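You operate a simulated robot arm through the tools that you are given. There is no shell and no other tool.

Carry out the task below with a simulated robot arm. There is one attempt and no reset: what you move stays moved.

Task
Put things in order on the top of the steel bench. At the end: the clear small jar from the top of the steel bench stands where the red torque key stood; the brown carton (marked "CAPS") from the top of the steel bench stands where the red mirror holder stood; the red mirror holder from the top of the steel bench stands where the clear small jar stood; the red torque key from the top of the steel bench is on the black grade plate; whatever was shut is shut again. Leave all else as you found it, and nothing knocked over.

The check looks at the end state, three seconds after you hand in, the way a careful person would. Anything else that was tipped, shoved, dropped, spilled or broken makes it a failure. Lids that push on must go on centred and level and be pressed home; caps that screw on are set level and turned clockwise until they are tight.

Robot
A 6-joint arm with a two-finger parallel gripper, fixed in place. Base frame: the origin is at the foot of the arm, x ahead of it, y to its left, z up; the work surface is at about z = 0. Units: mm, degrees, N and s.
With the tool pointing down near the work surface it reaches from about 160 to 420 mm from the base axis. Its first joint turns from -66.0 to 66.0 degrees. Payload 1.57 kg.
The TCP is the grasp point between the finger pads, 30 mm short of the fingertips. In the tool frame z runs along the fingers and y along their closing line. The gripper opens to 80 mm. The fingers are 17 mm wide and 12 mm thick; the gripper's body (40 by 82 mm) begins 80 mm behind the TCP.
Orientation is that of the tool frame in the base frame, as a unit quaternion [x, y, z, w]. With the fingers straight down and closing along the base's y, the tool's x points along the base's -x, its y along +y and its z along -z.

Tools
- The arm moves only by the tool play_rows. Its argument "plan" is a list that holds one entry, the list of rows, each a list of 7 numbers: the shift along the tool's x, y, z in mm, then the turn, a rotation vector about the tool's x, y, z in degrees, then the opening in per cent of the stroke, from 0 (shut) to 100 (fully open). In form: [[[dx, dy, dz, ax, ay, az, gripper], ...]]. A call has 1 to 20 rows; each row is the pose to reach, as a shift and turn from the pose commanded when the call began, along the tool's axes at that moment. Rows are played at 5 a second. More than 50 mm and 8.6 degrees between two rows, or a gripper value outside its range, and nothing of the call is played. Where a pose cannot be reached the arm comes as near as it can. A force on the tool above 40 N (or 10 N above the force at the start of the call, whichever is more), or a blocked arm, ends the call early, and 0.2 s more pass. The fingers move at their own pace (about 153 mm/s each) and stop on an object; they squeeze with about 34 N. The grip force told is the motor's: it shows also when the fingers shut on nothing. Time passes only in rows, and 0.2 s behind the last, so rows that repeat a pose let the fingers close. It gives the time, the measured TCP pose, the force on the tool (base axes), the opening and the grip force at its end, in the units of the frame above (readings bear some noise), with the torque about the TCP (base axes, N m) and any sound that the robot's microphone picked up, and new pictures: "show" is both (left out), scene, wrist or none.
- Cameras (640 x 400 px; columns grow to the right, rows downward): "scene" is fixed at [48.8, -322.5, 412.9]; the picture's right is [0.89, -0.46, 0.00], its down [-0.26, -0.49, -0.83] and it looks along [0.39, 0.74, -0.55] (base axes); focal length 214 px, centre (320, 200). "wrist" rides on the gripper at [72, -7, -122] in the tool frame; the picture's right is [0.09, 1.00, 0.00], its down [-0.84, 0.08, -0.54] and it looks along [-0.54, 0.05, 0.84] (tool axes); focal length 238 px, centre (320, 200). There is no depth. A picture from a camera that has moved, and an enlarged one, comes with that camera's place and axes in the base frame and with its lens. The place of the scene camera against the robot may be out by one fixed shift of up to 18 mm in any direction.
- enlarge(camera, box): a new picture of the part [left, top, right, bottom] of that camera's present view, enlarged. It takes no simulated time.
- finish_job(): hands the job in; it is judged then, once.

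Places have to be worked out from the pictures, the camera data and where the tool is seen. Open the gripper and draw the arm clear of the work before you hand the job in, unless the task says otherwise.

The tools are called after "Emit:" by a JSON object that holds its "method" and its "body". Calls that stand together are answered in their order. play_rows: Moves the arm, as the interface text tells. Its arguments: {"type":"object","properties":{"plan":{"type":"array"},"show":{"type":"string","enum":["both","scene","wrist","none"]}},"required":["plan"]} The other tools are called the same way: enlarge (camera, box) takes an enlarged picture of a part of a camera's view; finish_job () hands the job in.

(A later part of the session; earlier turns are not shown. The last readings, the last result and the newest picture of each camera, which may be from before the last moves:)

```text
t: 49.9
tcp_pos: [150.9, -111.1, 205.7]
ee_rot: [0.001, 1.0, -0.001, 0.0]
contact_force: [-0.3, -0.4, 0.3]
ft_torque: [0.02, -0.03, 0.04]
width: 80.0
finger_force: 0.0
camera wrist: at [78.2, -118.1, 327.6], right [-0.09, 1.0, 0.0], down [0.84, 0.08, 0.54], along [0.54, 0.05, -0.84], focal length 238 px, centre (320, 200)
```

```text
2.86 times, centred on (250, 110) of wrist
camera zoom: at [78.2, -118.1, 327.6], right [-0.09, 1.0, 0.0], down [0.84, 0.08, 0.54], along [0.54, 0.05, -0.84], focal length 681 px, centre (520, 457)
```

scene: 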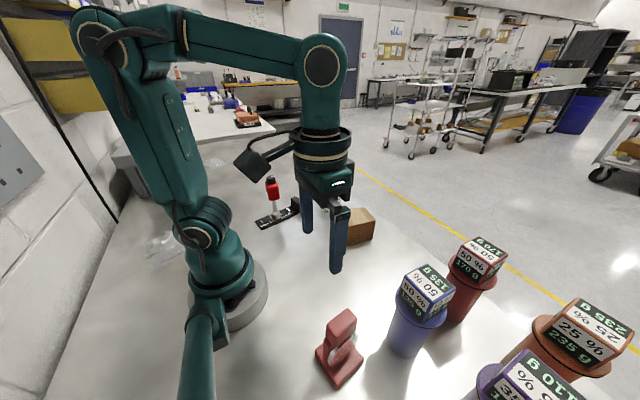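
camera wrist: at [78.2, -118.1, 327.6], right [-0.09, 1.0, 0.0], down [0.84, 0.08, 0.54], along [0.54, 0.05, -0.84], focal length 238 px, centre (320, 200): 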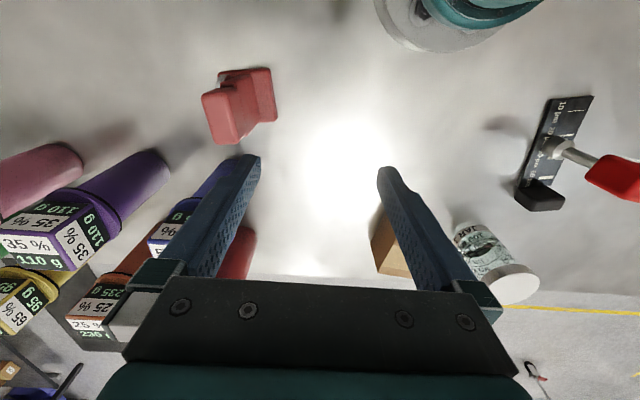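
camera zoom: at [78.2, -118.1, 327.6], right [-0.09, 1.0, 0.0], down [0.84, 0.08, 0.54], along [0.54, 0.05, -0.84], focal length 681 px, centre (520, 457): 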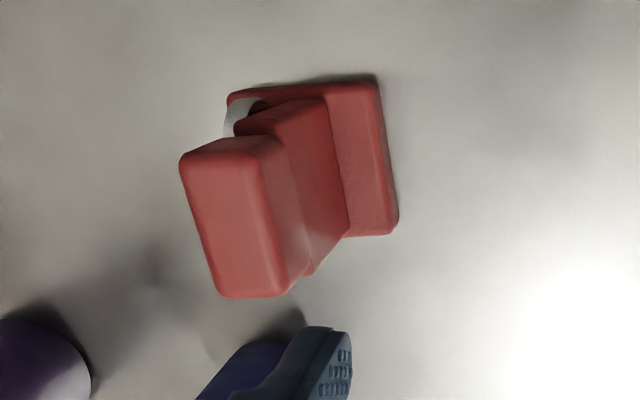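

Triangulating: holder's top block centre ≈ (136,-197), top at z≈123, size ≈ 23×45 mm, yaw ≈ 9°. I move above it with matching yaw for an end-on view.

Emit:
{"method": "play_rows", "body": {"plan": [[[3, -22, 0, 0, 0, -3, 100], [6, -44, 0, 0, 0, -6, 100], [10, -66, 5, 0, 0, -9, 100], [14, -86, 10, 0, 0, -9, 100], [14, -86, 14, 0, 0, -9, 100], [14, -86, 14, 0, 0, -9, 100]]]}}

Emit:
{"method": "enlarge", "body": {"camera": "wrist", "box": [240, 80, 400, 220]}}

Emit:
{"method": "enlarge", "body": {"camera": "scene", "box": [280, 230, 440, 400]}}

```text
t: 51.3
tcp_pos: [136.1, -196.6, 189.2]
ee_rot: [-0.078, 0.997, 0.001, 0.0]
contact_force: [0.6, -0.5, -0.5]
ft_torque: [-0.01, -0.01, -0.05]
width: 80.0
finger_force: 0.1
camera wrist: at [65.6, -214.6, 312.3], right [-0.25, 0.97, 0.0], down [0.81, 0.21, 0.54], along [0.53, 0.13, -0.84], focal length 238 px, centre (320, 200)
```

scene: 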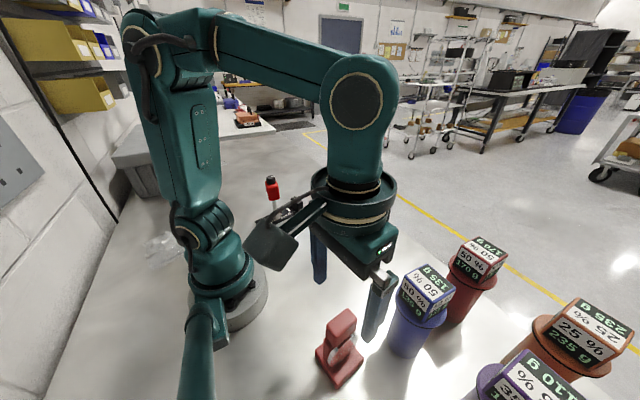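
wrist: 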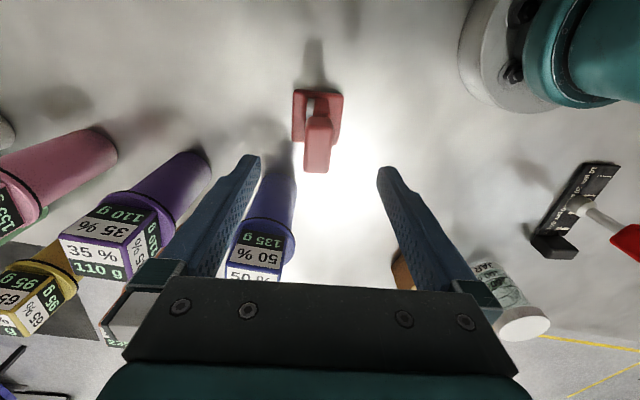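

```text
2.86 times, centred on (320, 150) of wrist
camera zoom: at [65.6, -214.6, 312.3], right [-0.25, 0.97, 0.0], down [0.81, 0.21, 0.54], along [0.53, 0.13, -0.84], focal length 681 px, centre (320, 343)
```

zoom: 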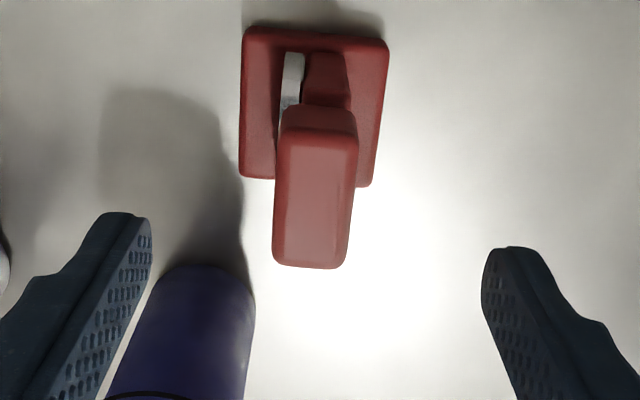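

```text
2.35 times, centred on (360, 315) of scene
camera zoom: at [48.8, -322.5, 412.9], right [0.89, -0.46, 0.0], down [-0.26, -0.49, -0.83], along [0.39, 0.74, -0.55], focal length 505 px, centre (226, -71)
```

zoom: 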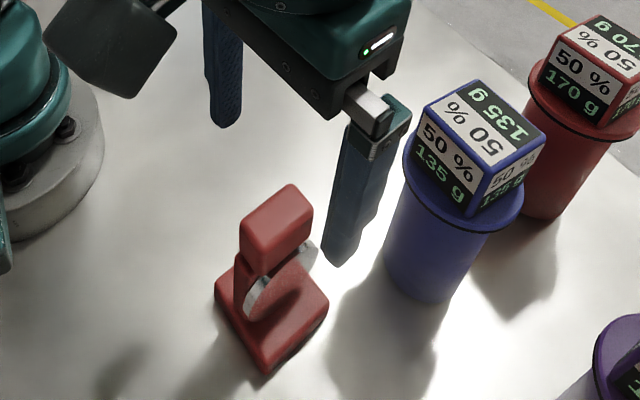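

Aligned to about 1°. The mirror disc protrudes slightly on the −y side below the block, so I'll grip only the block (z≈91–123) with the finger ends. Shift by (+4,−2.3), narrow to 65%, and lower partway.

Emit:
{"method": "play_rows", "body": {"plan": [[[2, -1, 8, 0, 0, 0, 80], [4, -2.3, 20, 0, 0, 0, 65], [4, -2.3, 34, 0, 0, 0, 65], [4, -2.3, 46, 0, 0, 0, 65], [4, -2.3, 46, 0, 0, 0, 65]]]}}

Emit:
{"method": "enlarge", "body": {"camera": "wrist", "box": [240, 80, 400, 220]}}

Emit:
{"method": "enlarge", "body": {"camera": "scene", "box": [290, 250, 390, 395]}}

```text
t: 52.5
tcp_pos: [132.0, -199.8, 144.8]
ee_rot: [-0.077, 0.997, 0.0, 0.0]
contact_force: [0.1, 0.4, 0.4]
ft_torque: [-0.02, -0.02, -0.01]
width: 52.3
finger_force: 0.0
camera wrist: at [61.3, -216.8, 266.4], right [-0.25, 0.97, 0.0], down [0.81, 0.21, 0.54], along [0.53, 0.13, -0.84], focal length 238 px, centre (320, 200)
```

scene: 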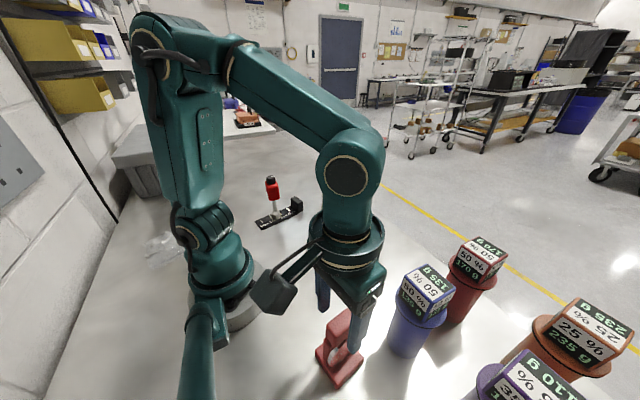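
wrist: 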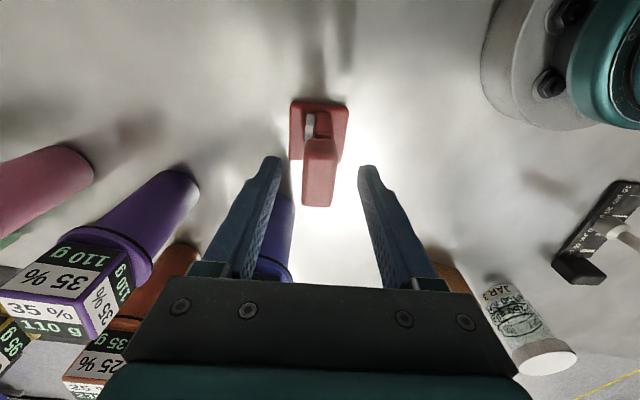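

```text
2.86 times, centred on (320, 150) of wrist
camera zoom: at [61.3, -216.8, 266.4], right [-0.25, 0.97, 0.0], down [0.81, 0.21, 0.54], along [0.53, 0.13, -0.84], focal length 681 px, centre (320, 343)
```

zoom: 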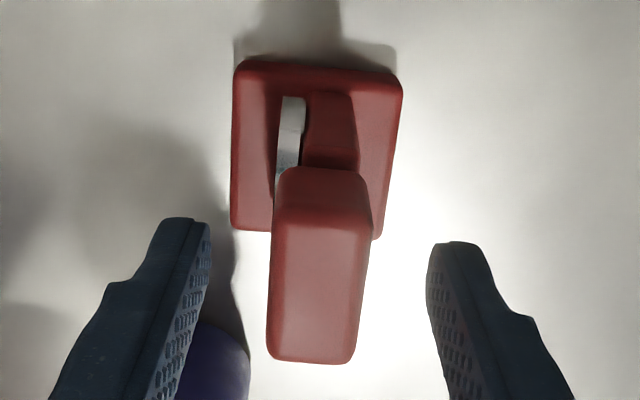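

```text
2.76 times, centred on (340, 322) of scene
camera zoom: at [48.8, -322.5, 412.9], right [0.89, -0.46, 0.0], down [-0.26, -0.49, -0.83], along [0.39, 0.74, -0.55], focal length 592 px, centre (265, -138)
```

zoom: 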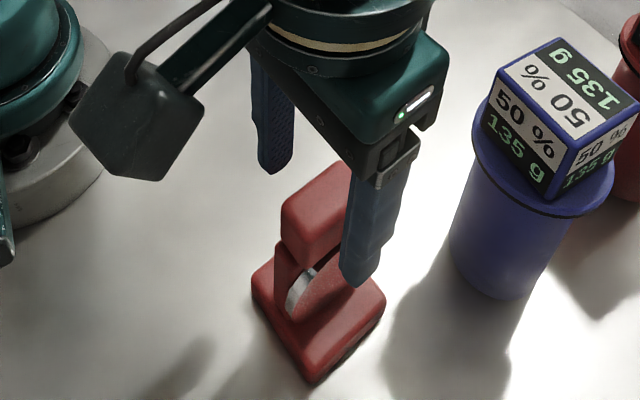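

Block top ≈ z 125, bottom ≈ 86. Lower 22 mm so tips stay at z≈92 (above the disc), with a −0.8 mm lateral correction, then close gently.

Emit:
{"method": "play_rows", "body": {"plan": [[[0, -0.8, 8, 0, 0, 0, 65], [-1, -0.8, 16, 0, 0, 0, 65], [-1, -0.8, 22, 0, 0, 0, 65], [-1, -0.8, 22, 0, 0, 0, 50], [-1, -0.8, 22, 0, 0, 0, 40], [-1, -0.8, 22, 0, 0, 0, 36]]]}}

Emit:
{"method": "enlarge", "body": {"camera": "wrist", "box": [240, 100, 400, 240]}}

Emit:
{"method": "enlarge", "body": {"camera": "scene", "box": [300, 300, 380, 395]}}

```text
t: 53.9
tcp_pos: [132.5, -199.6, 120.7]
ee_rot: [-0.077, 0.997, 0.0, 0.0]
contact_force: [0.0, 0.1, 0.3]
ft_torque: [-0.02, 0.0, -0.04]
width: 28.9
finger_force: 0.1
camera wrist: at [61.9, -217.8, 243.6], right [-0.25, 0.97, 0.0], down [0.81, 0.21, 0.54], along [0.53, 0.13, -0.84], focal length 238 px, centre (320, 200)
```

scene: 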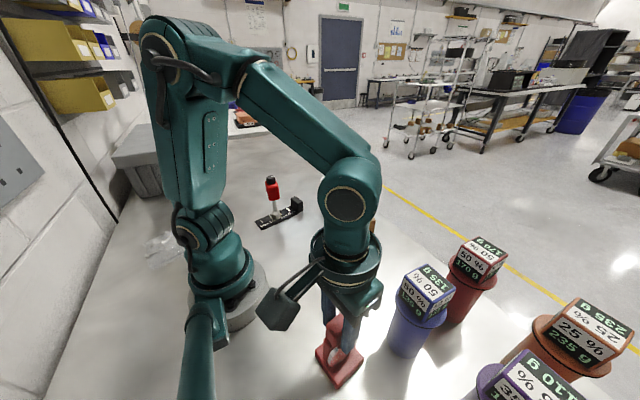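
wrist: 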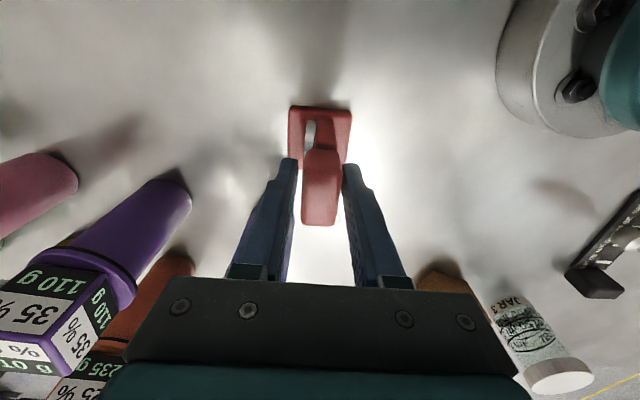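

```text
2.86 times, centred on (320, 170) of wrist
camera zoom: at [61.9, -217.8, 243.6], right [-0.25, 0.97, 0.0], down [0.81, 0.21, 0.54], along [0.53, 0.13, -0.84], focal length 681 px, centre (320, 286)
```

zoom: 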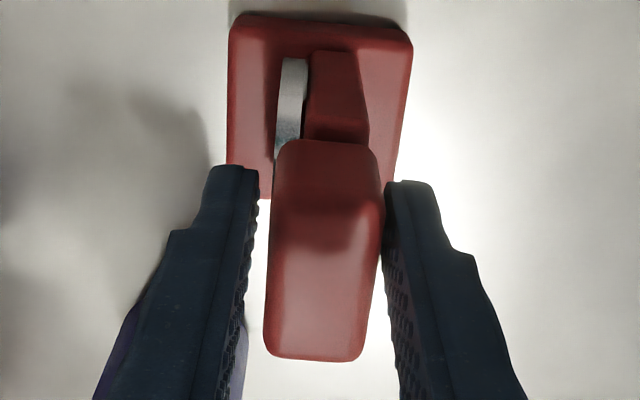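

```text
4.21 times, centred on (340, 348) of scene
camera zoom: at [48.8, -322.5, 412.9], right [0.89, -0.46, 0.0], down [-0.26, -0.49, -0.83], along [0.39, 0.74, -0.55], focal length 903 px, centre (236, -421)
```

zoom: 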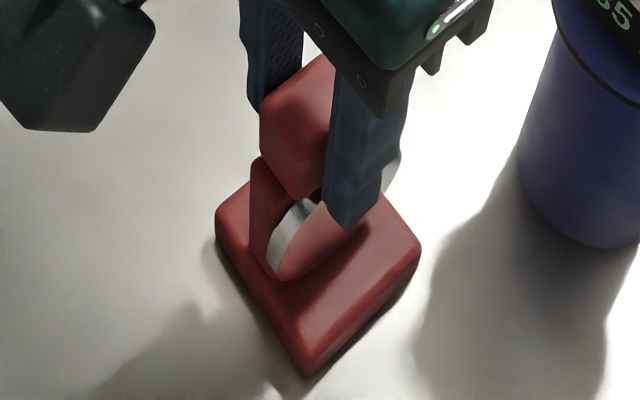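

The gaps show the block ~1 mm toward +y and ~4 mm ahead of the fingers; its bottom is near z≈91. I raise 5 mm, centre, then close slowly.

Emit:
{"method": "play_rows", "body": {"plan": [[[-2, 0.5, -3, 0, 0, 0, 38], [-4, 0.9, -5, 0, 0, 0, 38], [-4, 0.9, -5, 0, 0, 0, 36], [-4, 0.9, -5, 0, 0, 0, 34], [-4, 0.9, -5, 0, 0, 0, 32]]]}}

Emit:
{"method": "enlarge", "body": {"camera": "wrist", "box": [240, 100, 400, 240]}}

Emit:
{"method": "enlarge", "body": {"camera": "scene", "box": [300, 300, 380, 395]}}

```text
t: 55.1
tcp_pos: [136.4, -197.8, 126.1]
ee_rot: [-0.078, 0.997, 0.0, 0.001]
contact_force: [0.1, 0.0, 0.4]
ft_torque: [0.01, 0.01, 0.05]
width: 25.5
finger_force: 0.1
camera wrist: at [65.9, -215.6, 248.4], right [-0.25, 0.97, 0.0], down [0.81, 0.21, 0.54], along [0.53, 0.13, -0.84], focal length 238 px, centre (320, 200)
```

scene: 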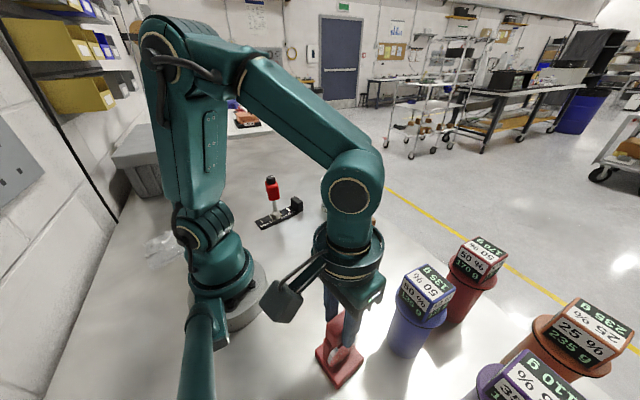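
wrist: 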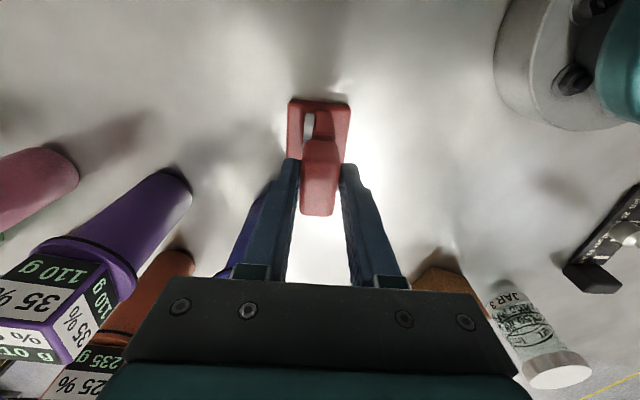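

```text
2.86 times, centred on (320, 170) of wrist
camera zoom: at [65.9, -215.6, 248.4], right [-0.25, 0.97, 0.0], down [0.81, 0.21, 0.54], along [0.53, 0.13, -0.84], focal length 681 px, centre (320, 286)
```

zoom: 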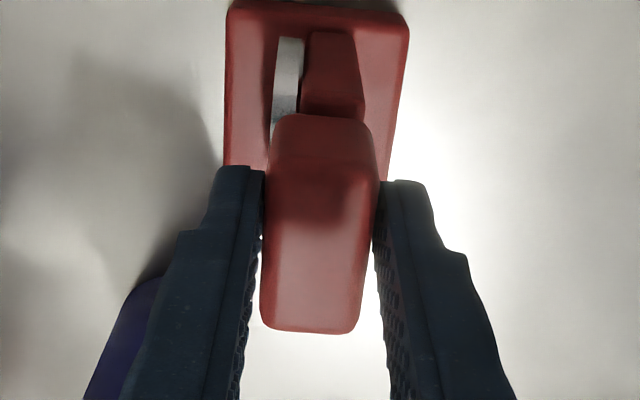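

```text
4.21 times, centred on (340, 348) of scene
camera zoom: at [48.8, -322.5, 412.9], right [0.89, -0.46, 0.0], down [-0.26, -0.49, -0.83], along [0.39, 0.74, -0.55], focal length 903 px, centre (236, -421)
```

zoom: 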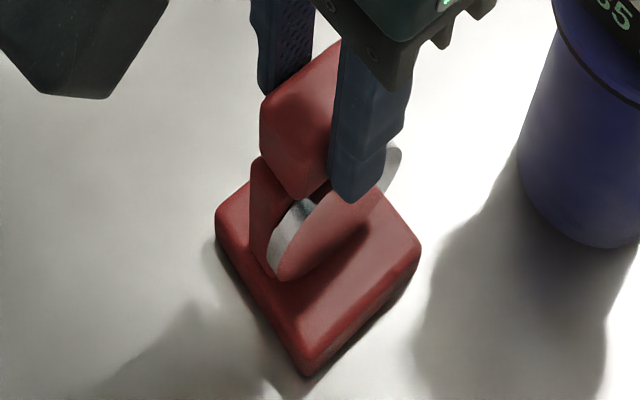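

Centred with tiny gaps each side. Close on the block.

Emit:
{"method": "play_rows", "body": {"plan": [[[0, 0, 0, 0, 0, 0, 30], [0, 0, 0, 0, 0, 0, 29], [0, 0, 0, 0, 0, 0, 28], [0, 0, 0, 0, 0, 0, 27], [0, 0, 0, 0, 0, 0, 25], [0, 0, 0, 0, 0, 0, 20], [0, 0, 0, 0, 0, 0, 15]]]}}

Emit:
{"method": "enlarge", "body": {"camera": "wrist", "box": [240, 100, 400, 240]}}

Emit:
{"method": "enlarge", "body": {"camera": "scene", "box": [300, 300, 380, 395]}}

```text
t: 56.7
tcp_pos: [136.5, -198.3, 126.2]
ee_rot: [-0.078, 0.997, 0.0, 0.0]
contact_force: [-0.6, 0.1, 4.3]
ft_torque: [0.0, 0.0, -0.01]
width: 23.6
finger_force: 33.8
camera wrist: at [65.9, -215.7, 248.4], right [-0.25, 0.97, 0.0], down [0.81, 0.21, 0.54], along [0.53, 0.13, -0.84], focal length 238 px, centre (320, 200)
```

scene: 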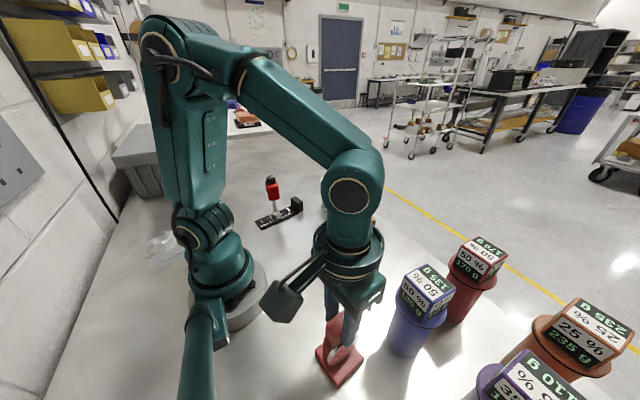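
wrist: 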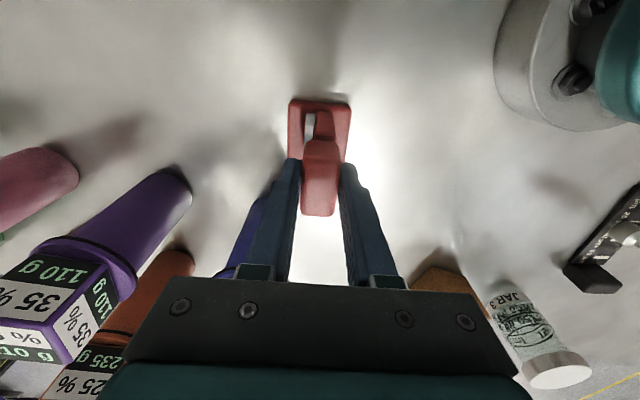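

```text
2.86 times, centred on (320, 170) of wrist
camera zoom: at [65.9, -215.7, 248.4], right [-0.25, 0.97, 0.0], down [0.81, 0.21, 0.54], along [0.53, 0.13, -0.84], focal length 681 px, centre (320, 286)
```

zoom: 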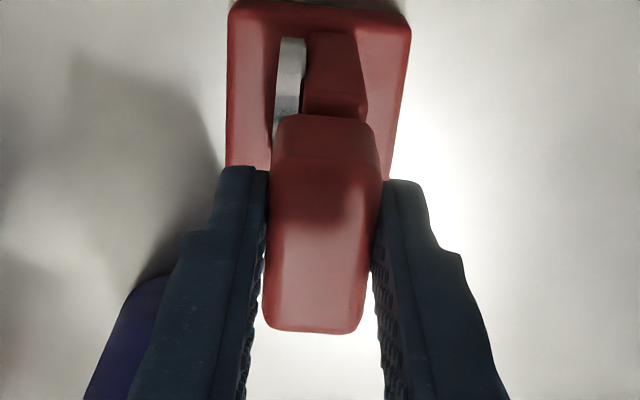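

```text
4.21 times, centred on (340, 348) of scene
camera zoom: at [48.8, -322.5, 412.9], right [0.89, -0.46, 0.0], down [-0.26, -0.49, -0.83], along [0.39, 0.74, -0.55], focal length 903 px, centre (236, -421)
```

zoom: 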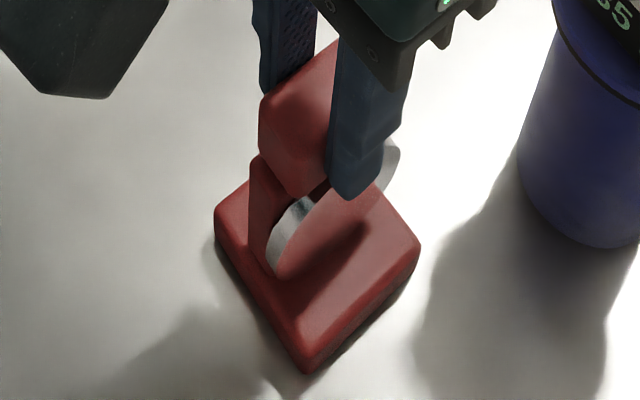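

Block gripped at 23.6 mm. Test-lift a few millimetres.

Emit:
{"method": "play_rows", "body": {"plan": [[[0, 0, -1, 0, 0, 0, 15], [0, 0, -2.5, 0, 0, 0, 15], [0, 0, -5, 0, 0, 0, 15], [0, 0, -8, 0, 0, 0, 15], [0, 0, -8, 0, 0, 0, 15]]]}}

Emit:
{"method": "enlarge", "body": {"camera": "scene", "box": [300, 300, 380, 395]}}

Emit:
{"method": "enlarge", "body": {"camera": "wrist", "box": [240, 100, 400, 240]}}

```text
t: 57.9
tcp_pos: [137.4, -198.8, 135.3]
ee_rot: [-0.078, 0.997, 0.0, 0.0]
contact_force: [-0.6, 0.7, -2.5]
ft_torque: [0.0, -0.03, 0.02]
width: 23.6
finger_force: 34.0
camera wrist: at [66.5, -216.3, 256.6], right [-0.25, 0.97, 0.0], down [0.81, 0.21, 0.54], along [0.53, 0.13, -0.84], focal length 238 px, centre (320, 200)
```

scene: 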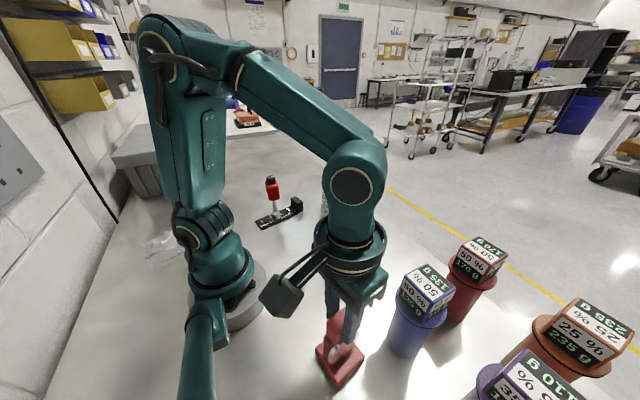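
wrist: 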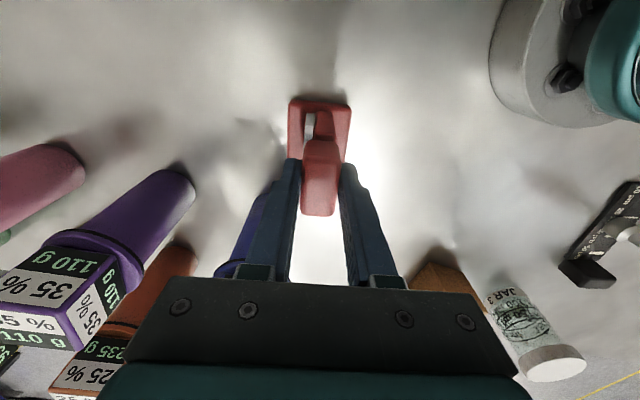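

```text
4.21 times, centred on (340, 348) of scene
camera zoom: at [48.8, -322.5, 412.8], right [0.89, -0.46, 0.0], down [-0.26, -0.49, -0.83], along [0.39, 0.74, -0.55], focal length 903 px, centre (236, -421)
```

zoom: 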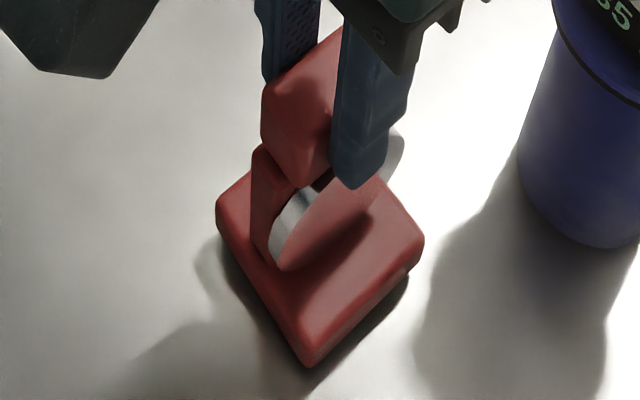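

```text
2.86 times, centred on (320, 170) of wrist
camera zoom: at [66.5, -216.3, 256.6], right [-0.25, 0.97, 0.0], down [0.81, 0.21, 0.54], along [0.53, 0.13, -0.84], focal length 681 px, centre (320, 286)
```

zoom: 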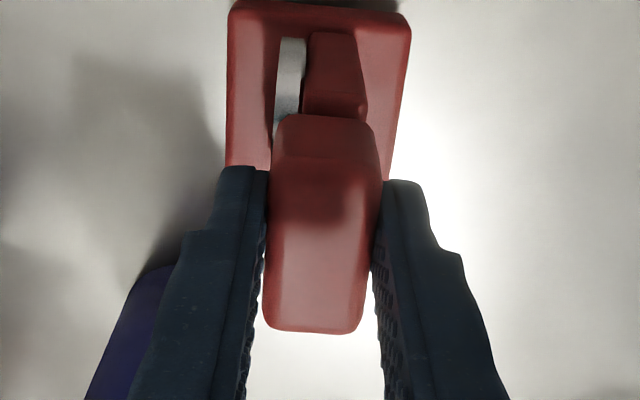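

Lifted level, the mirror in place. Carry it (about 20 mm up) by an inward arc away from the blue container to the jar's old spot (316.5,-100).

Emit:
{"method": "play_rows", "body": {"plan": [[[-2, 6, -5, 0, 0, 0, 15], [-7, 20, -10, 0, 0, 0, 15], [-12, 36, -14, 0, 0, 0, 15], [-18, 52, -14, 0, 0, 0, 15], [-26, 68, -14, 0, 0, 0, 15], [-40, 79, -14, 0, 0, 0, 15], [-57, 85, -14, 0, 0, 0, 15], [-75, 89, -14, 0, 0, 0, 15], [-93, 91, -14, 0, 0, 0, 15], [-111, 91, -14, 0, 0, 0, 15], [-129, 88, -14, 0, 0, 0, 15], [-147, 84, -14, 0, 0, 0, 15], [-164, 79, -14, 0, 0, 0, 15], [-180, 75, -14, 0, 0, 0, 15], [-189, 73, -14, 0, 0, 0, 15], [-192.8, 72.3, -14, 0, 0, 0, 15], [-192.8, 72.3, -14, 0, 0, 0, 15]]]}}

Emit:
{"method": "enlarge", "body": {"camera": "scene", "box": [330, 180, 450, 300]}}

Emit:
{"method": "enlarge", "body": {"camera": "wrist", "box": [200, 60, 440, 240]}}

```text
t: 61.5
tcp_pos: [315.2, -97.2, 149.6]
ee_rot: [-0.078, 0.997, 0.0, 0.0]
contact_force: [0.4, -0.1, -2.6]
ft_torque: [0.0, 0.02, 0.0]
width: 23.4
finger_force: 33.8
camera wrist: at [245.6, -115.7, 271.6], right [-0.25, 0.97, 0.0], down [0.81, 0.21, 0.54], along [0.53, 0.13, -0.84], focal length 238 px, centre (320, 200)
```

scene: 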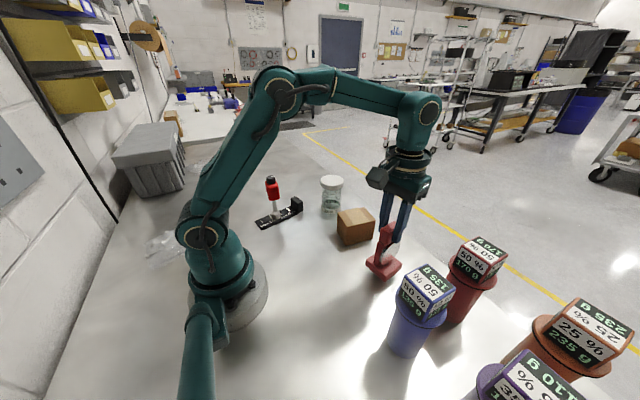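
wrist: 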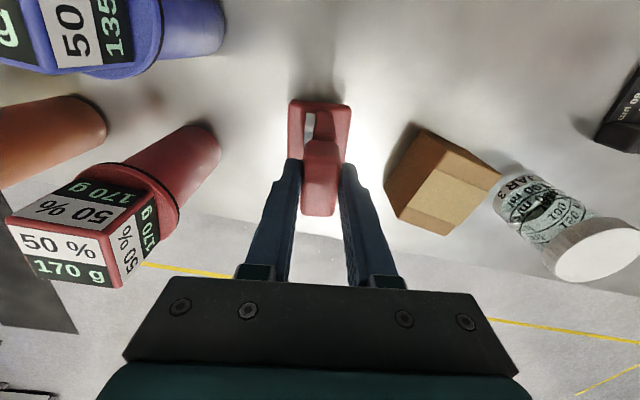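

```text
3.33 times, centred on (390, 240) of scene
camera zoom: at [48.8, -322.5, 412.9], right [0.89, -0.46, 0.0], down [-0.26, -0.49, -0.83], along [0.39, 0.74, -0.55], focal length 715 px, centre (87, 67)
```

zoom: 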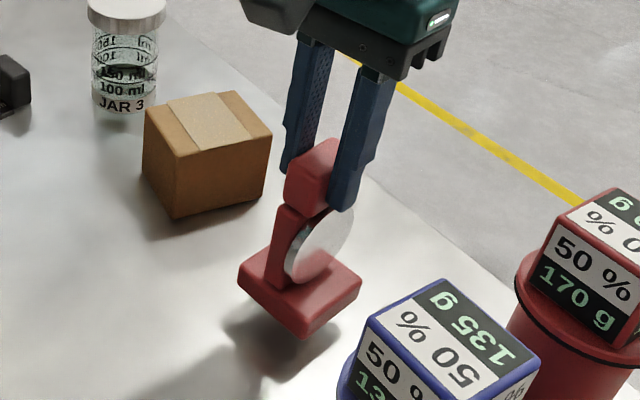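

```text
2.22 times, centred on (320, 150) of wrist
camera zoom: at [245.6, -115.7, 271.6], right [-0.25, 0.97, 0.0], down [0.81, 0.21, 0.54], along [0.53, 0.13, -0.84], focal length 530 px, centre (320, 311)
```

zoom: 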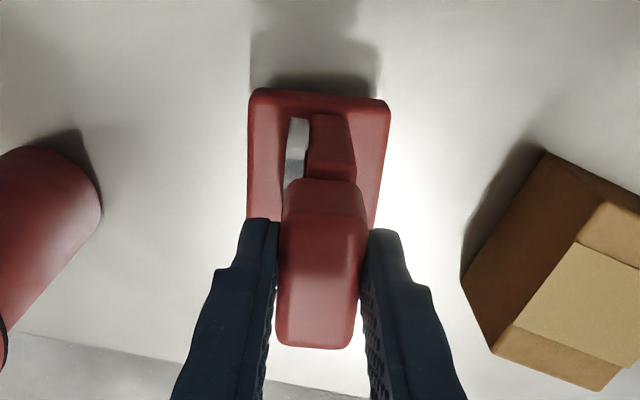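

Above target. Lower 18 mm, then creep to contact.

Emit:
{"method": "play_rows", "body": {"plan": [[[0, 0, 5, 0, 0, 0, 15], [0, 0, 10, 0, 0, 0, 15], [0, 0, 14, 0, 0, 0, 15], [0, 0, 17, 0, 0, 0, 15], [0, 0, 18.5, 0, 0, 0, 15], [0, 0, 19.5, 0, 0, 0, 15], [0, 0, 19.5, 0, 0, 0, 15]]], "show": "none"}}

Emit:
{"method": "enlarge", "body": {"camera": "scene", "box": [350, 210, 430, 300]}}

```text
t: 63.1
tcp_pos: [315.7, -96.9, 128.6]
ee_rot: [-0.077, 0.997, 0.0, 0.001]
contact_force: [0.5, -0.1, -2.7]
ft_torque: [0.0, 0.01, 0.02]
width: 23.5
finger_force: 33.3
```

```text
4.44 times, centred on (390, 255) of scene
camera zoom: at [48.8, -322.5, 412.9], right [0.89, -0.46, 0.0], down [-0.26, -0.49, -0.83], along [0.39, 0.74, -0.55], focal length 953 px, centre (9, -44)
```

zoom: 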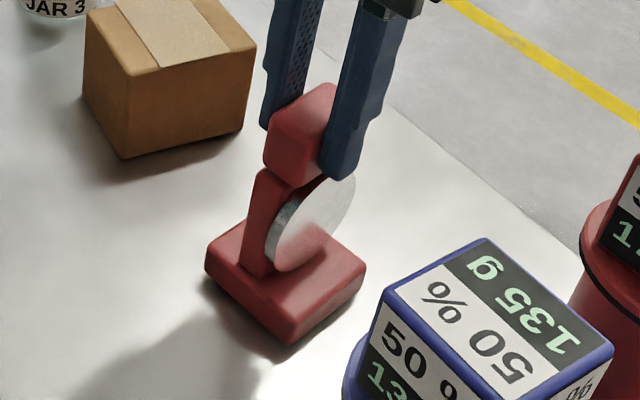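

Just above the table; creep in small steps until the force turns upward.

Emit:
{"method": "play_rows", "body": {"plan": [[[0, 0, 0.4, 0, 0, 0, 15], [0, 0, 0.8, 0, 0, 0, 15], [0, 0, 1.2, 0, 0, 0, 15], [0, 0, 1.6, 0, 0, 0, 15], [0, 0, 2, 0, 0, 0, 15], [0, 0, 2.4, 0, 0, 0, 15], [0, 0, 2.7, 0, 0, 0, 15], [0, 0, 3, 0, 0, 0, 15]]], "show": "none"}}

Emit:
{"method": "enlarge", "body": {"camera": "scene", "box": [350, 210, 430, 300]}}

```text
t: 64.9
tcp_pos: [315.7, -97.7, 126.4]
ee_rot: [-0.078, 0.997, 0.0, 0.001]
contact_force: [-1.1, 3.0, 6.1]
ft_torque: [0.1, 0.21, -0.05]
width: 23.4
finger_force: 33.8
```

```text
4.44 times, centred on (390, 255) of scene
camera zoom: at [48.8, -322.4, 412.9], right [0.89, -0.46, 0.0], down [-0.26, -0.49, -0.83], along [0.39, 0.74, -0.55], focal length 953 px, centre (9, -44)
```

zoom: 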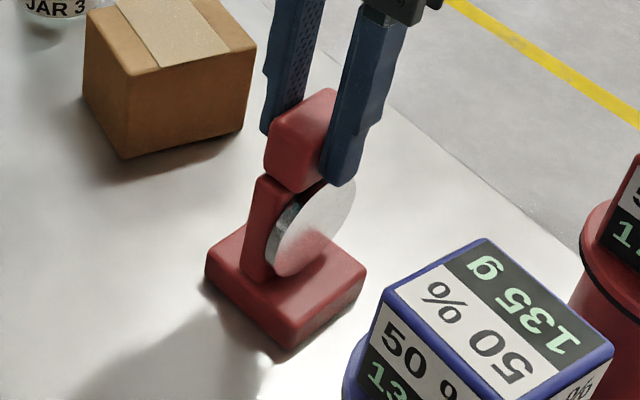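

In contact. Release gradually.

Emit:
{"method": "play_rows", "body": {"plan": [[[0, 0, -0.2, 0, 0, 0, 15], [0, 0, -0.2, 0, 0, 0, 28], [0, 0, -0.2, 0, 0, 0, 30], [0, 0, -0.2, 0, 0, 0, 32], [0, 0, -0.2, 0, 0, 0, 36], [0, 0, -0.2, 0, 0, 0, 44], [0, 0, -0.2, 0, 0, 0, 60], [0, 0, -0.2, 0, 0, 0, 65]]]}}

Emit:
{"method": "enlarge", "body": {"camera": "scene", "box": [350, 210, 430, 300]}}

Emit:
{"method": "enlarge", "body": {"camera": "wrist", "box": [200, 60, 440, 240]}}

```text
t: 66.7
tcp_pos: [316.0, -98.0, 127.3]
ee_rot: [-0.079, 0.997, 0.0, 0.0]
contact_force: [0.4, -0.4, 0.7]
ft_torque: [0.0, -0.02, -0.02]
width: 51.8
finger_force: 0.0
camera wrist: at [245.4, -115.9, 248.3], right [-0.25, 0.97, 0.0], down [0.81, 0.21, 0.54], along [0.53, 0.13, -0.84], focal length 238 px, centre (320, 200)
```

scene: 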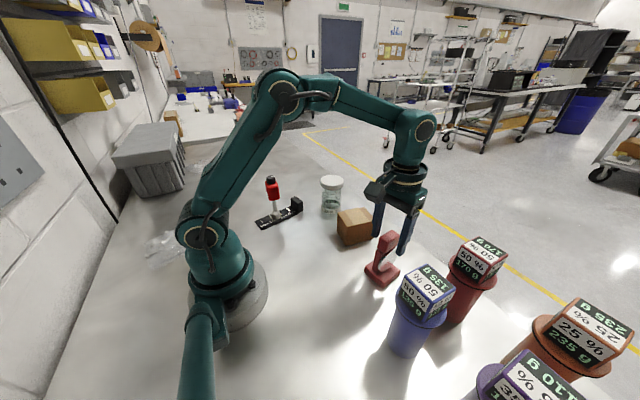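
wrist: 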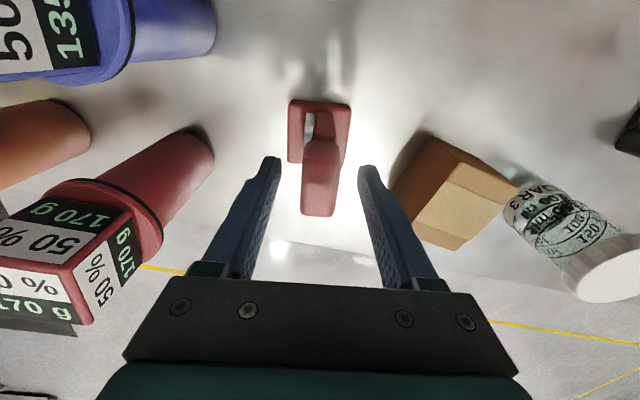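

```text
4.44 times, centred on (390, 255) of scene
camera zoom: at [48.8, -322.5, 412.9], right [0.89, -0.46, 0.0], down [-0.26, -0.49, -0.83], along [0.39, 0.74, -0.55], focal length 953 px, centre (9, -44)
```

zoom: 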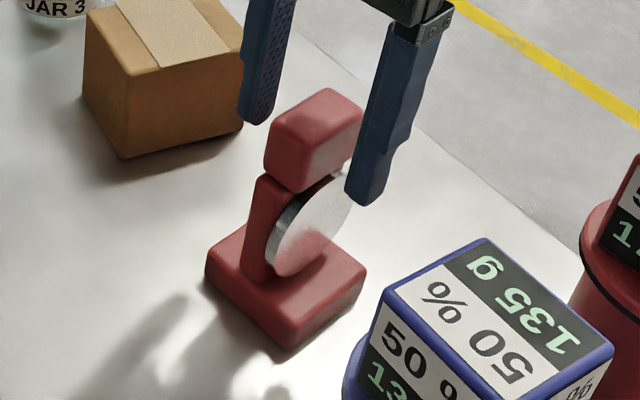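

```text
2.22 times, centred on (320, 150) of wrist
camera zoom: at [245.4, -115.9, 248.3], right [-0.25, 0.97, 0.0], down [0.81, 0.21, 0.54], along [0.53, 0.13, -0.84], focal length 530 px, centre (320, 311)
```

zoom: 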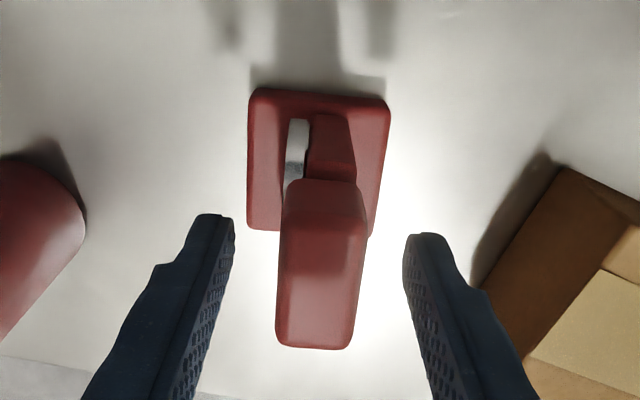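

The holder stands on the jar's old spot, mirror intact. Rise clear and move to view the carton.

Emit:
{"method": "play_rows", "body": {"plan": [[[0, 0, -15, 0, 0, 0, 65], [0, 0, -35, 0, 0, 0, 70], [0, 0, -55, 0, 0, 0, 80], [0, 0, -75, 0, 0, 0, 100], [10, 25, -85, 0, 0, 3, 100], [20, 60, -88, 0, 0, 6, 100], [30, 95, -88, 0, 0, 8.95, 100], [40, 125, -88, 0, 0, 8.95, 100], [45, 136, -88, 0, 0, 8.95, 100], [45, 136, -88, 0, 0, 8.95, 100]]]}}

Emit:
{"method": "enlarge", "body": {"camera": "wrist", "box": [240, 80, 420, 220]}}

Emit:
{"method": "enlarge", "body": {"camera": "scene", "box": [320, 190, 400, 260]}}

```text
t: 68.9
tcp_pos: [250.6, 29.5, 212.9]
ee_rot: [0.001, 1.0, 0.0, 0.0]
contact_force: [-0.3, -0.2, -0.2]
ft_torque: [0.02, -0.02, -0.01]
width: 80.0
finger_force: 0.0
camera wrist: at [177.7, 23.0, 335.0], right [-0.09, 1.0, 0.0], down [0.84, 0.08, 0.54], along [0.54, 0.05, -0.84], focal length 238 px, centre (320, 200)
```

scene: 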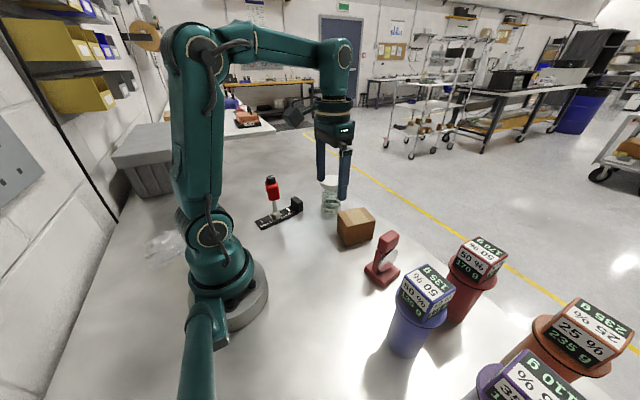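
wrist: 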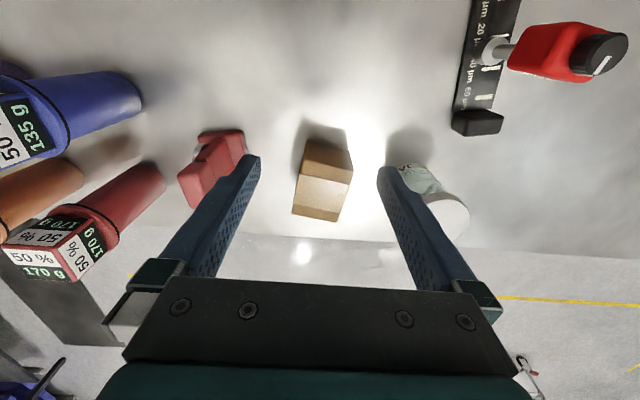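

```text
2.86 times, centred on (330, 150) of wrist
camera zoom: at [177.7, 23.0, 335.0], right [-0.09, 1.0, 0.0], down [0.84, 0.08, 0.54], along [0.54, 0.05, -0.84], focal length 681 px, centre (291, 343)
```

zoom: 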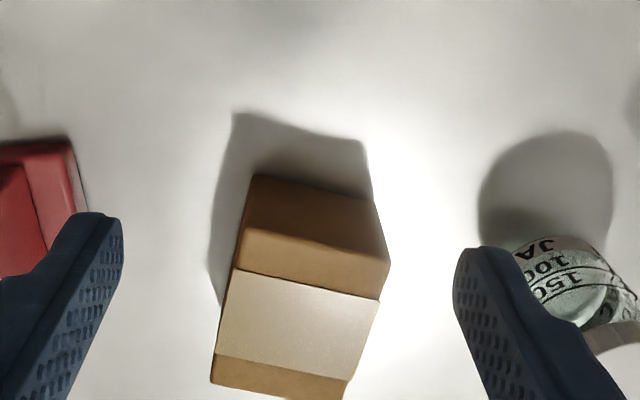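

```text
5.71 times, centred on (360, 225) of scene
camera zoom: at [48.8, -322.5, 412.9], right [0.89, -0.46, 0.0], down [-0.26, -0.49, -0.83], along [0.39, 0.74, -0.55], focal length 1226 px, centre (91, 57)
```

zoom: 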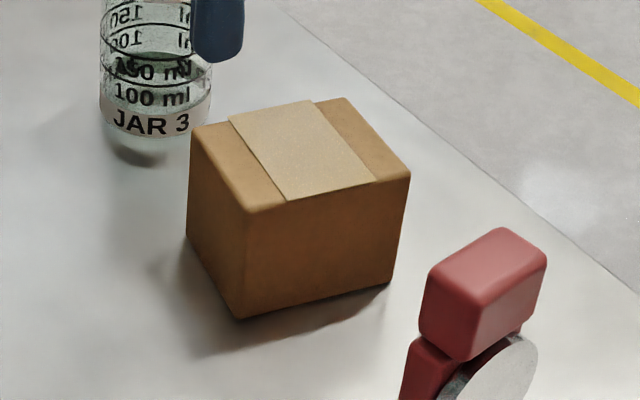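

Carton: ≈65 mm (y) × 80 mm (x) × 69 mm high, centre ≈ (338.5,41), yaw ≈ −8°. Move above it with aligned yaw and check.

Emit:
{"method": "play_rows", "body": {"plan": [[[-20, 3, 15, 0, 0, 2, 100], [-42, 6, 30, 0, 0, 4, 100], [-64, 9, 48, 0, 0, 6, 100], [-82, 11, 66, 0, 0, 8, 100], [-88.3, 11, 82, 0, 0, 8, 100], [-88.3, 11, 82, 0, 0, 8, 100]]]}}

Emit:
{"method": "enlarge", "body": {"camera": "wrist", "box": [220, 80, 420, 240]}}

Emit:
{"method": "enlarge", "body": {"camera": "scene", "box": [310, 160, 410, 260]}}

```text
t: 70.3
tcp_pos: [338.6, 39.1, 131.8]
ee_rot: [0.069, 0.998, 0.0, 0.0]
contact_force: [-0.5, 0.2, -0.6]
ft_torque: [0.02, -0.02, -0.02]
width: 80.0
finger_force: 0.0
camera wrist: at [265.6, 43.1, 254.7], right [0.05, 1.0, 0.0], down [0.84, -0.04, 0.54], along [0.54, -0.03, -0.84], focal length 238 px, centre (320, 200)
```

scene: 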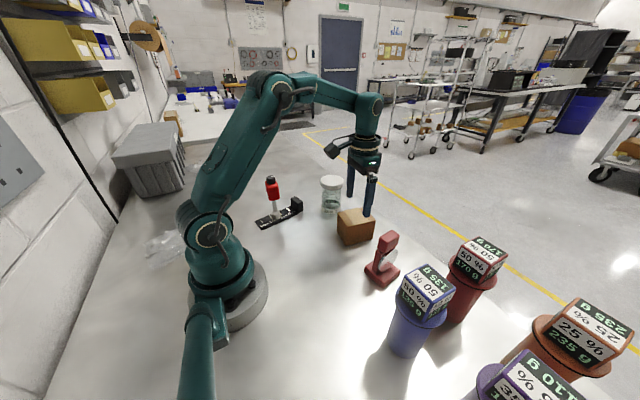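
wrist: 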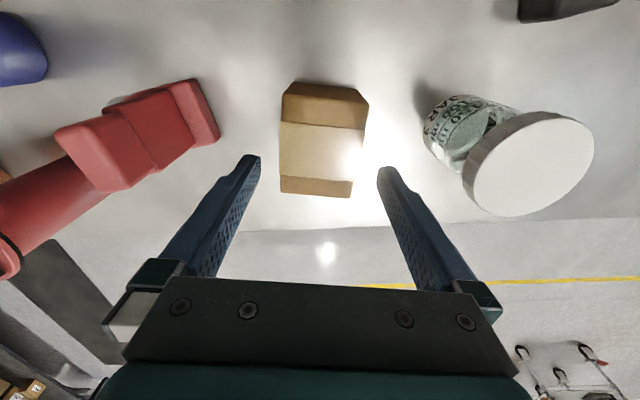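

```text
2.50 times, centred on (320, 160) of wrist
camera zoom: at [265.6, 43.1, 254.7], right [0.05, 1.0, 0.0], down [0.84, -0.04, 0.54], along [0.54, -0.03, -0.84], focal length 596 px, centre (320, 300)
```

zoom: 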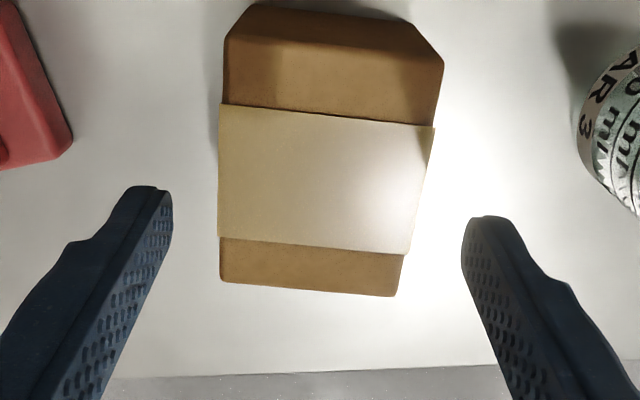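

```text
4.00 times, centred on (360, 210) of scene
camera zoom: at [48.8, -322.5, 412.9], right [0.89, -0.46, 0.0], down [-0.26, -0.49, -0.83], along [0.39, 0.74, -0.55], focal length 858 px, centre (160, 160)
```

zoom: 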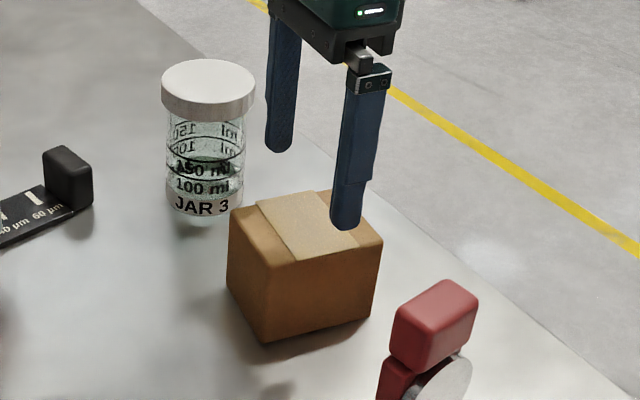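

Perfectly centred (≈0.2 mm lateral) and yaw-aligned, 65 mm wide. Descend around the carton to TCP z≈42 and close slowly.

Emit:
{"method": "play_rows", "body": {"plan": [[[-1.5, 0, 14, 0, 0, 0, 100], [-1.5, 0, 28, 0, 0, 0, 100], [-1.5, 0, 42, 0, 0, 0, 100], [-1.5, 0, 56, 0, 0, 0, 100], [-1.5, 0, 70, 0, 0, 0, 100], [-1.5, 0, 82, 0, 0, 0, 100], [-1.5, 0, 90, 0, 0, 0, 100], [-1.5, 0, 90, 0, 0, 0, 90], [-1.5, 0, 90, 0, 0, 0, 86], [-1.5, 0, 90, 0, 0, 0, 84], [-1.5, 0, 90, 0, 0, 0, 83]]]}}

Emit:
{"method": "enlarge", "body": {"camera": "wrist", "box": [220, 80, 420, 280]}}

Emit:
{"method": "enlarge", "body": {"camera": "scene", "box": [310, 160, 410, 260]}}

```text
t: 72.7
tcp_pos: [339.4, 41.9, 42.3]
ee_rot: [0.069, 0.998, 0.0, 0.0]
contact_force: [-0.1, -0.4, -0.4]
ft_torque: [0.0, -0.04, 0.0]
width: 67.2
finger_force: 0.2
camera wrist: at [267.0, 44.4, 164.9], right [0.05, 1.0, 0.0], down [0.84, -0.04, 0.54], along [0.54, -0.03, -0.84], focal length 238 px, centre (320, 200)
```

scene: 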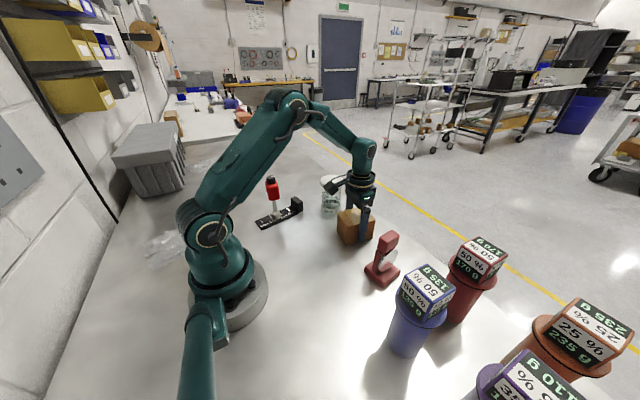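
wrist: 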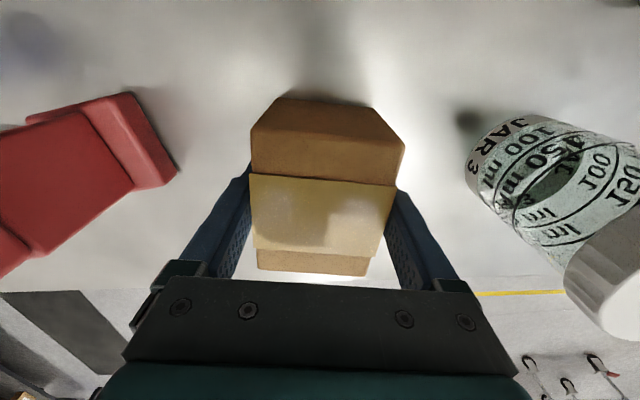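

```text
2.00 times, centred on (320, 180) of wrist
camera zoom: at [267.0, 44.4, 164.9], right [0.05, 1.0, 0.0], down [0.84, -0.04, 0.54], along [0.54, -0.03, -0.84], focal length 477 px, centre (320, 240)
```

zoom: 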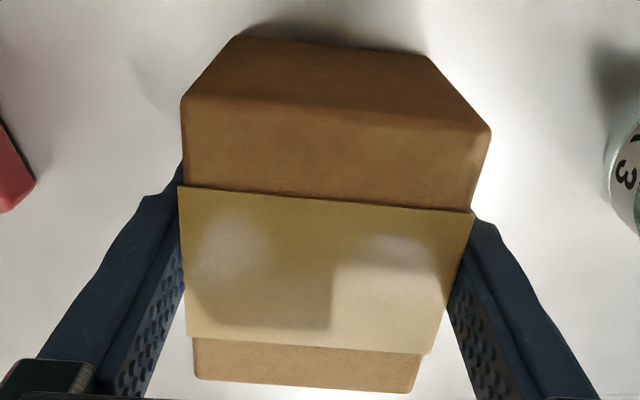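

```text
4.00 times, centred on (360, 210) of scene
camera zoom: at [48.8, -322.5, 412.9], right [0.89, -0.46, 0.0], down [-0.26, -0.49, -0.83], along [0.39, 0.74, -0.55], focal length 858 px, centre (160, 160)
```

zoom: 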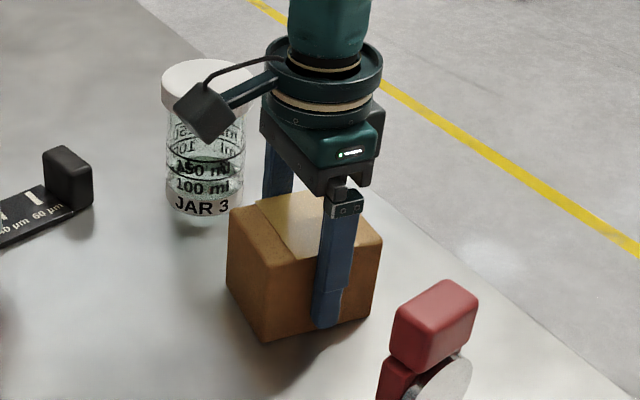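

Fingers flank the carton. Close and test-lift.

Emit:
{"method": "play_rows", "body": {"plan": [[[0, 0, 0, 0, 0, 0, 82], [0, 0, 0, 0, 0, 0, 81], [0, 0, 0, 0, 0, 0, 80], [0, 0, 0, 0, 0, 0, 78], [0, 0, 0, 0, 0, 0, 72], [0, 0, 0, 0, 0, 0, 68], [0, 0, -2, 0, 0, 0, 68], [0, 0, -5, 0, 0, 0, 68], [0, 0, -9, 0, 0, 0, 68], [0, 0, -9, 0, 0, 0, 68]]]}}

Emit:
{"method": "enlarge", "body": {"camera": "scene", "box": [310, 160, 410, 260]}}

```text
t: 74.9
tcp_pos: [340.8, 40.7, 50.7]
ee_rot: [0.07, 0.998, 0.0, -0.001]
contact_force: [0.3, -0.4, -1.9]
ft_torque: [0.0, -0.03, 0.0]
width: 65.7
finger_force: 33.8
camera wrist: at [268.0, 43.9, 173.6], right [0.05, 1.0, 0.0], down [0.84, -0.04, 0.54], along [0.54, -0.03, -0.84], focal length 238 px, centre (320, 200)
```

scene: 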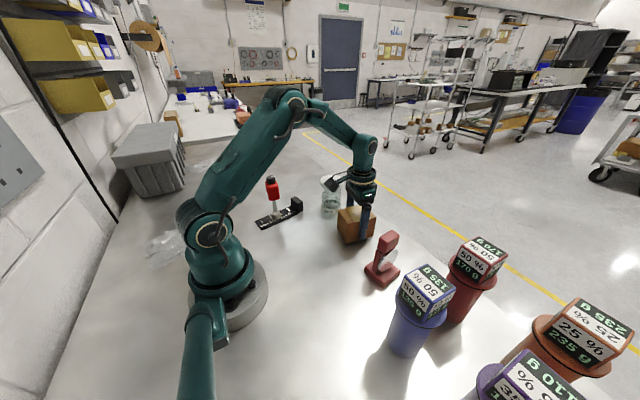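
wrist: 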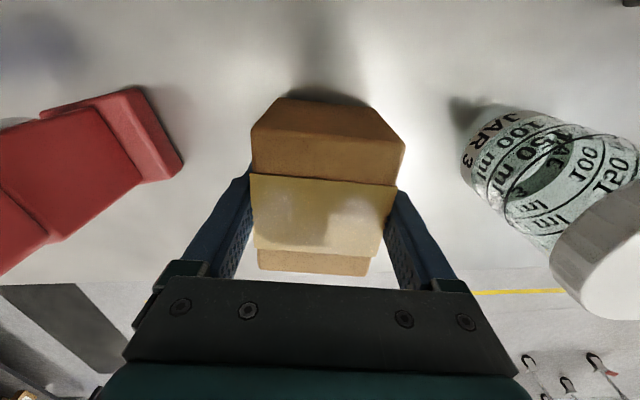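

```text
4.00 times, centred on (360, 210) of scene
camera zoom: at [48.8, -322.5, 412.9], right [0.89, -0.46, 0.0], down [-0.26, -0.49, -0.83], along [0.39, 0.74, -0.55], focal length 858 px, centre (160, 160)
```

zoom: 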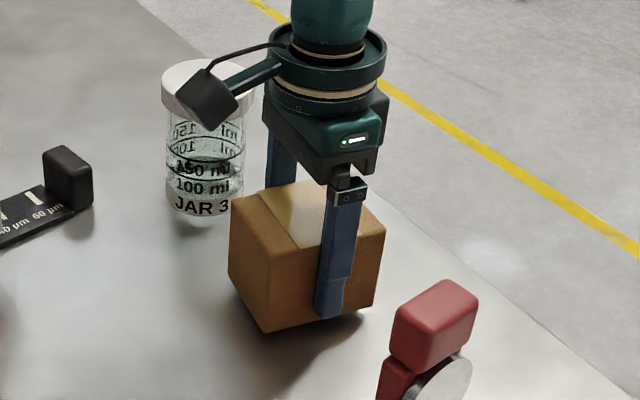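

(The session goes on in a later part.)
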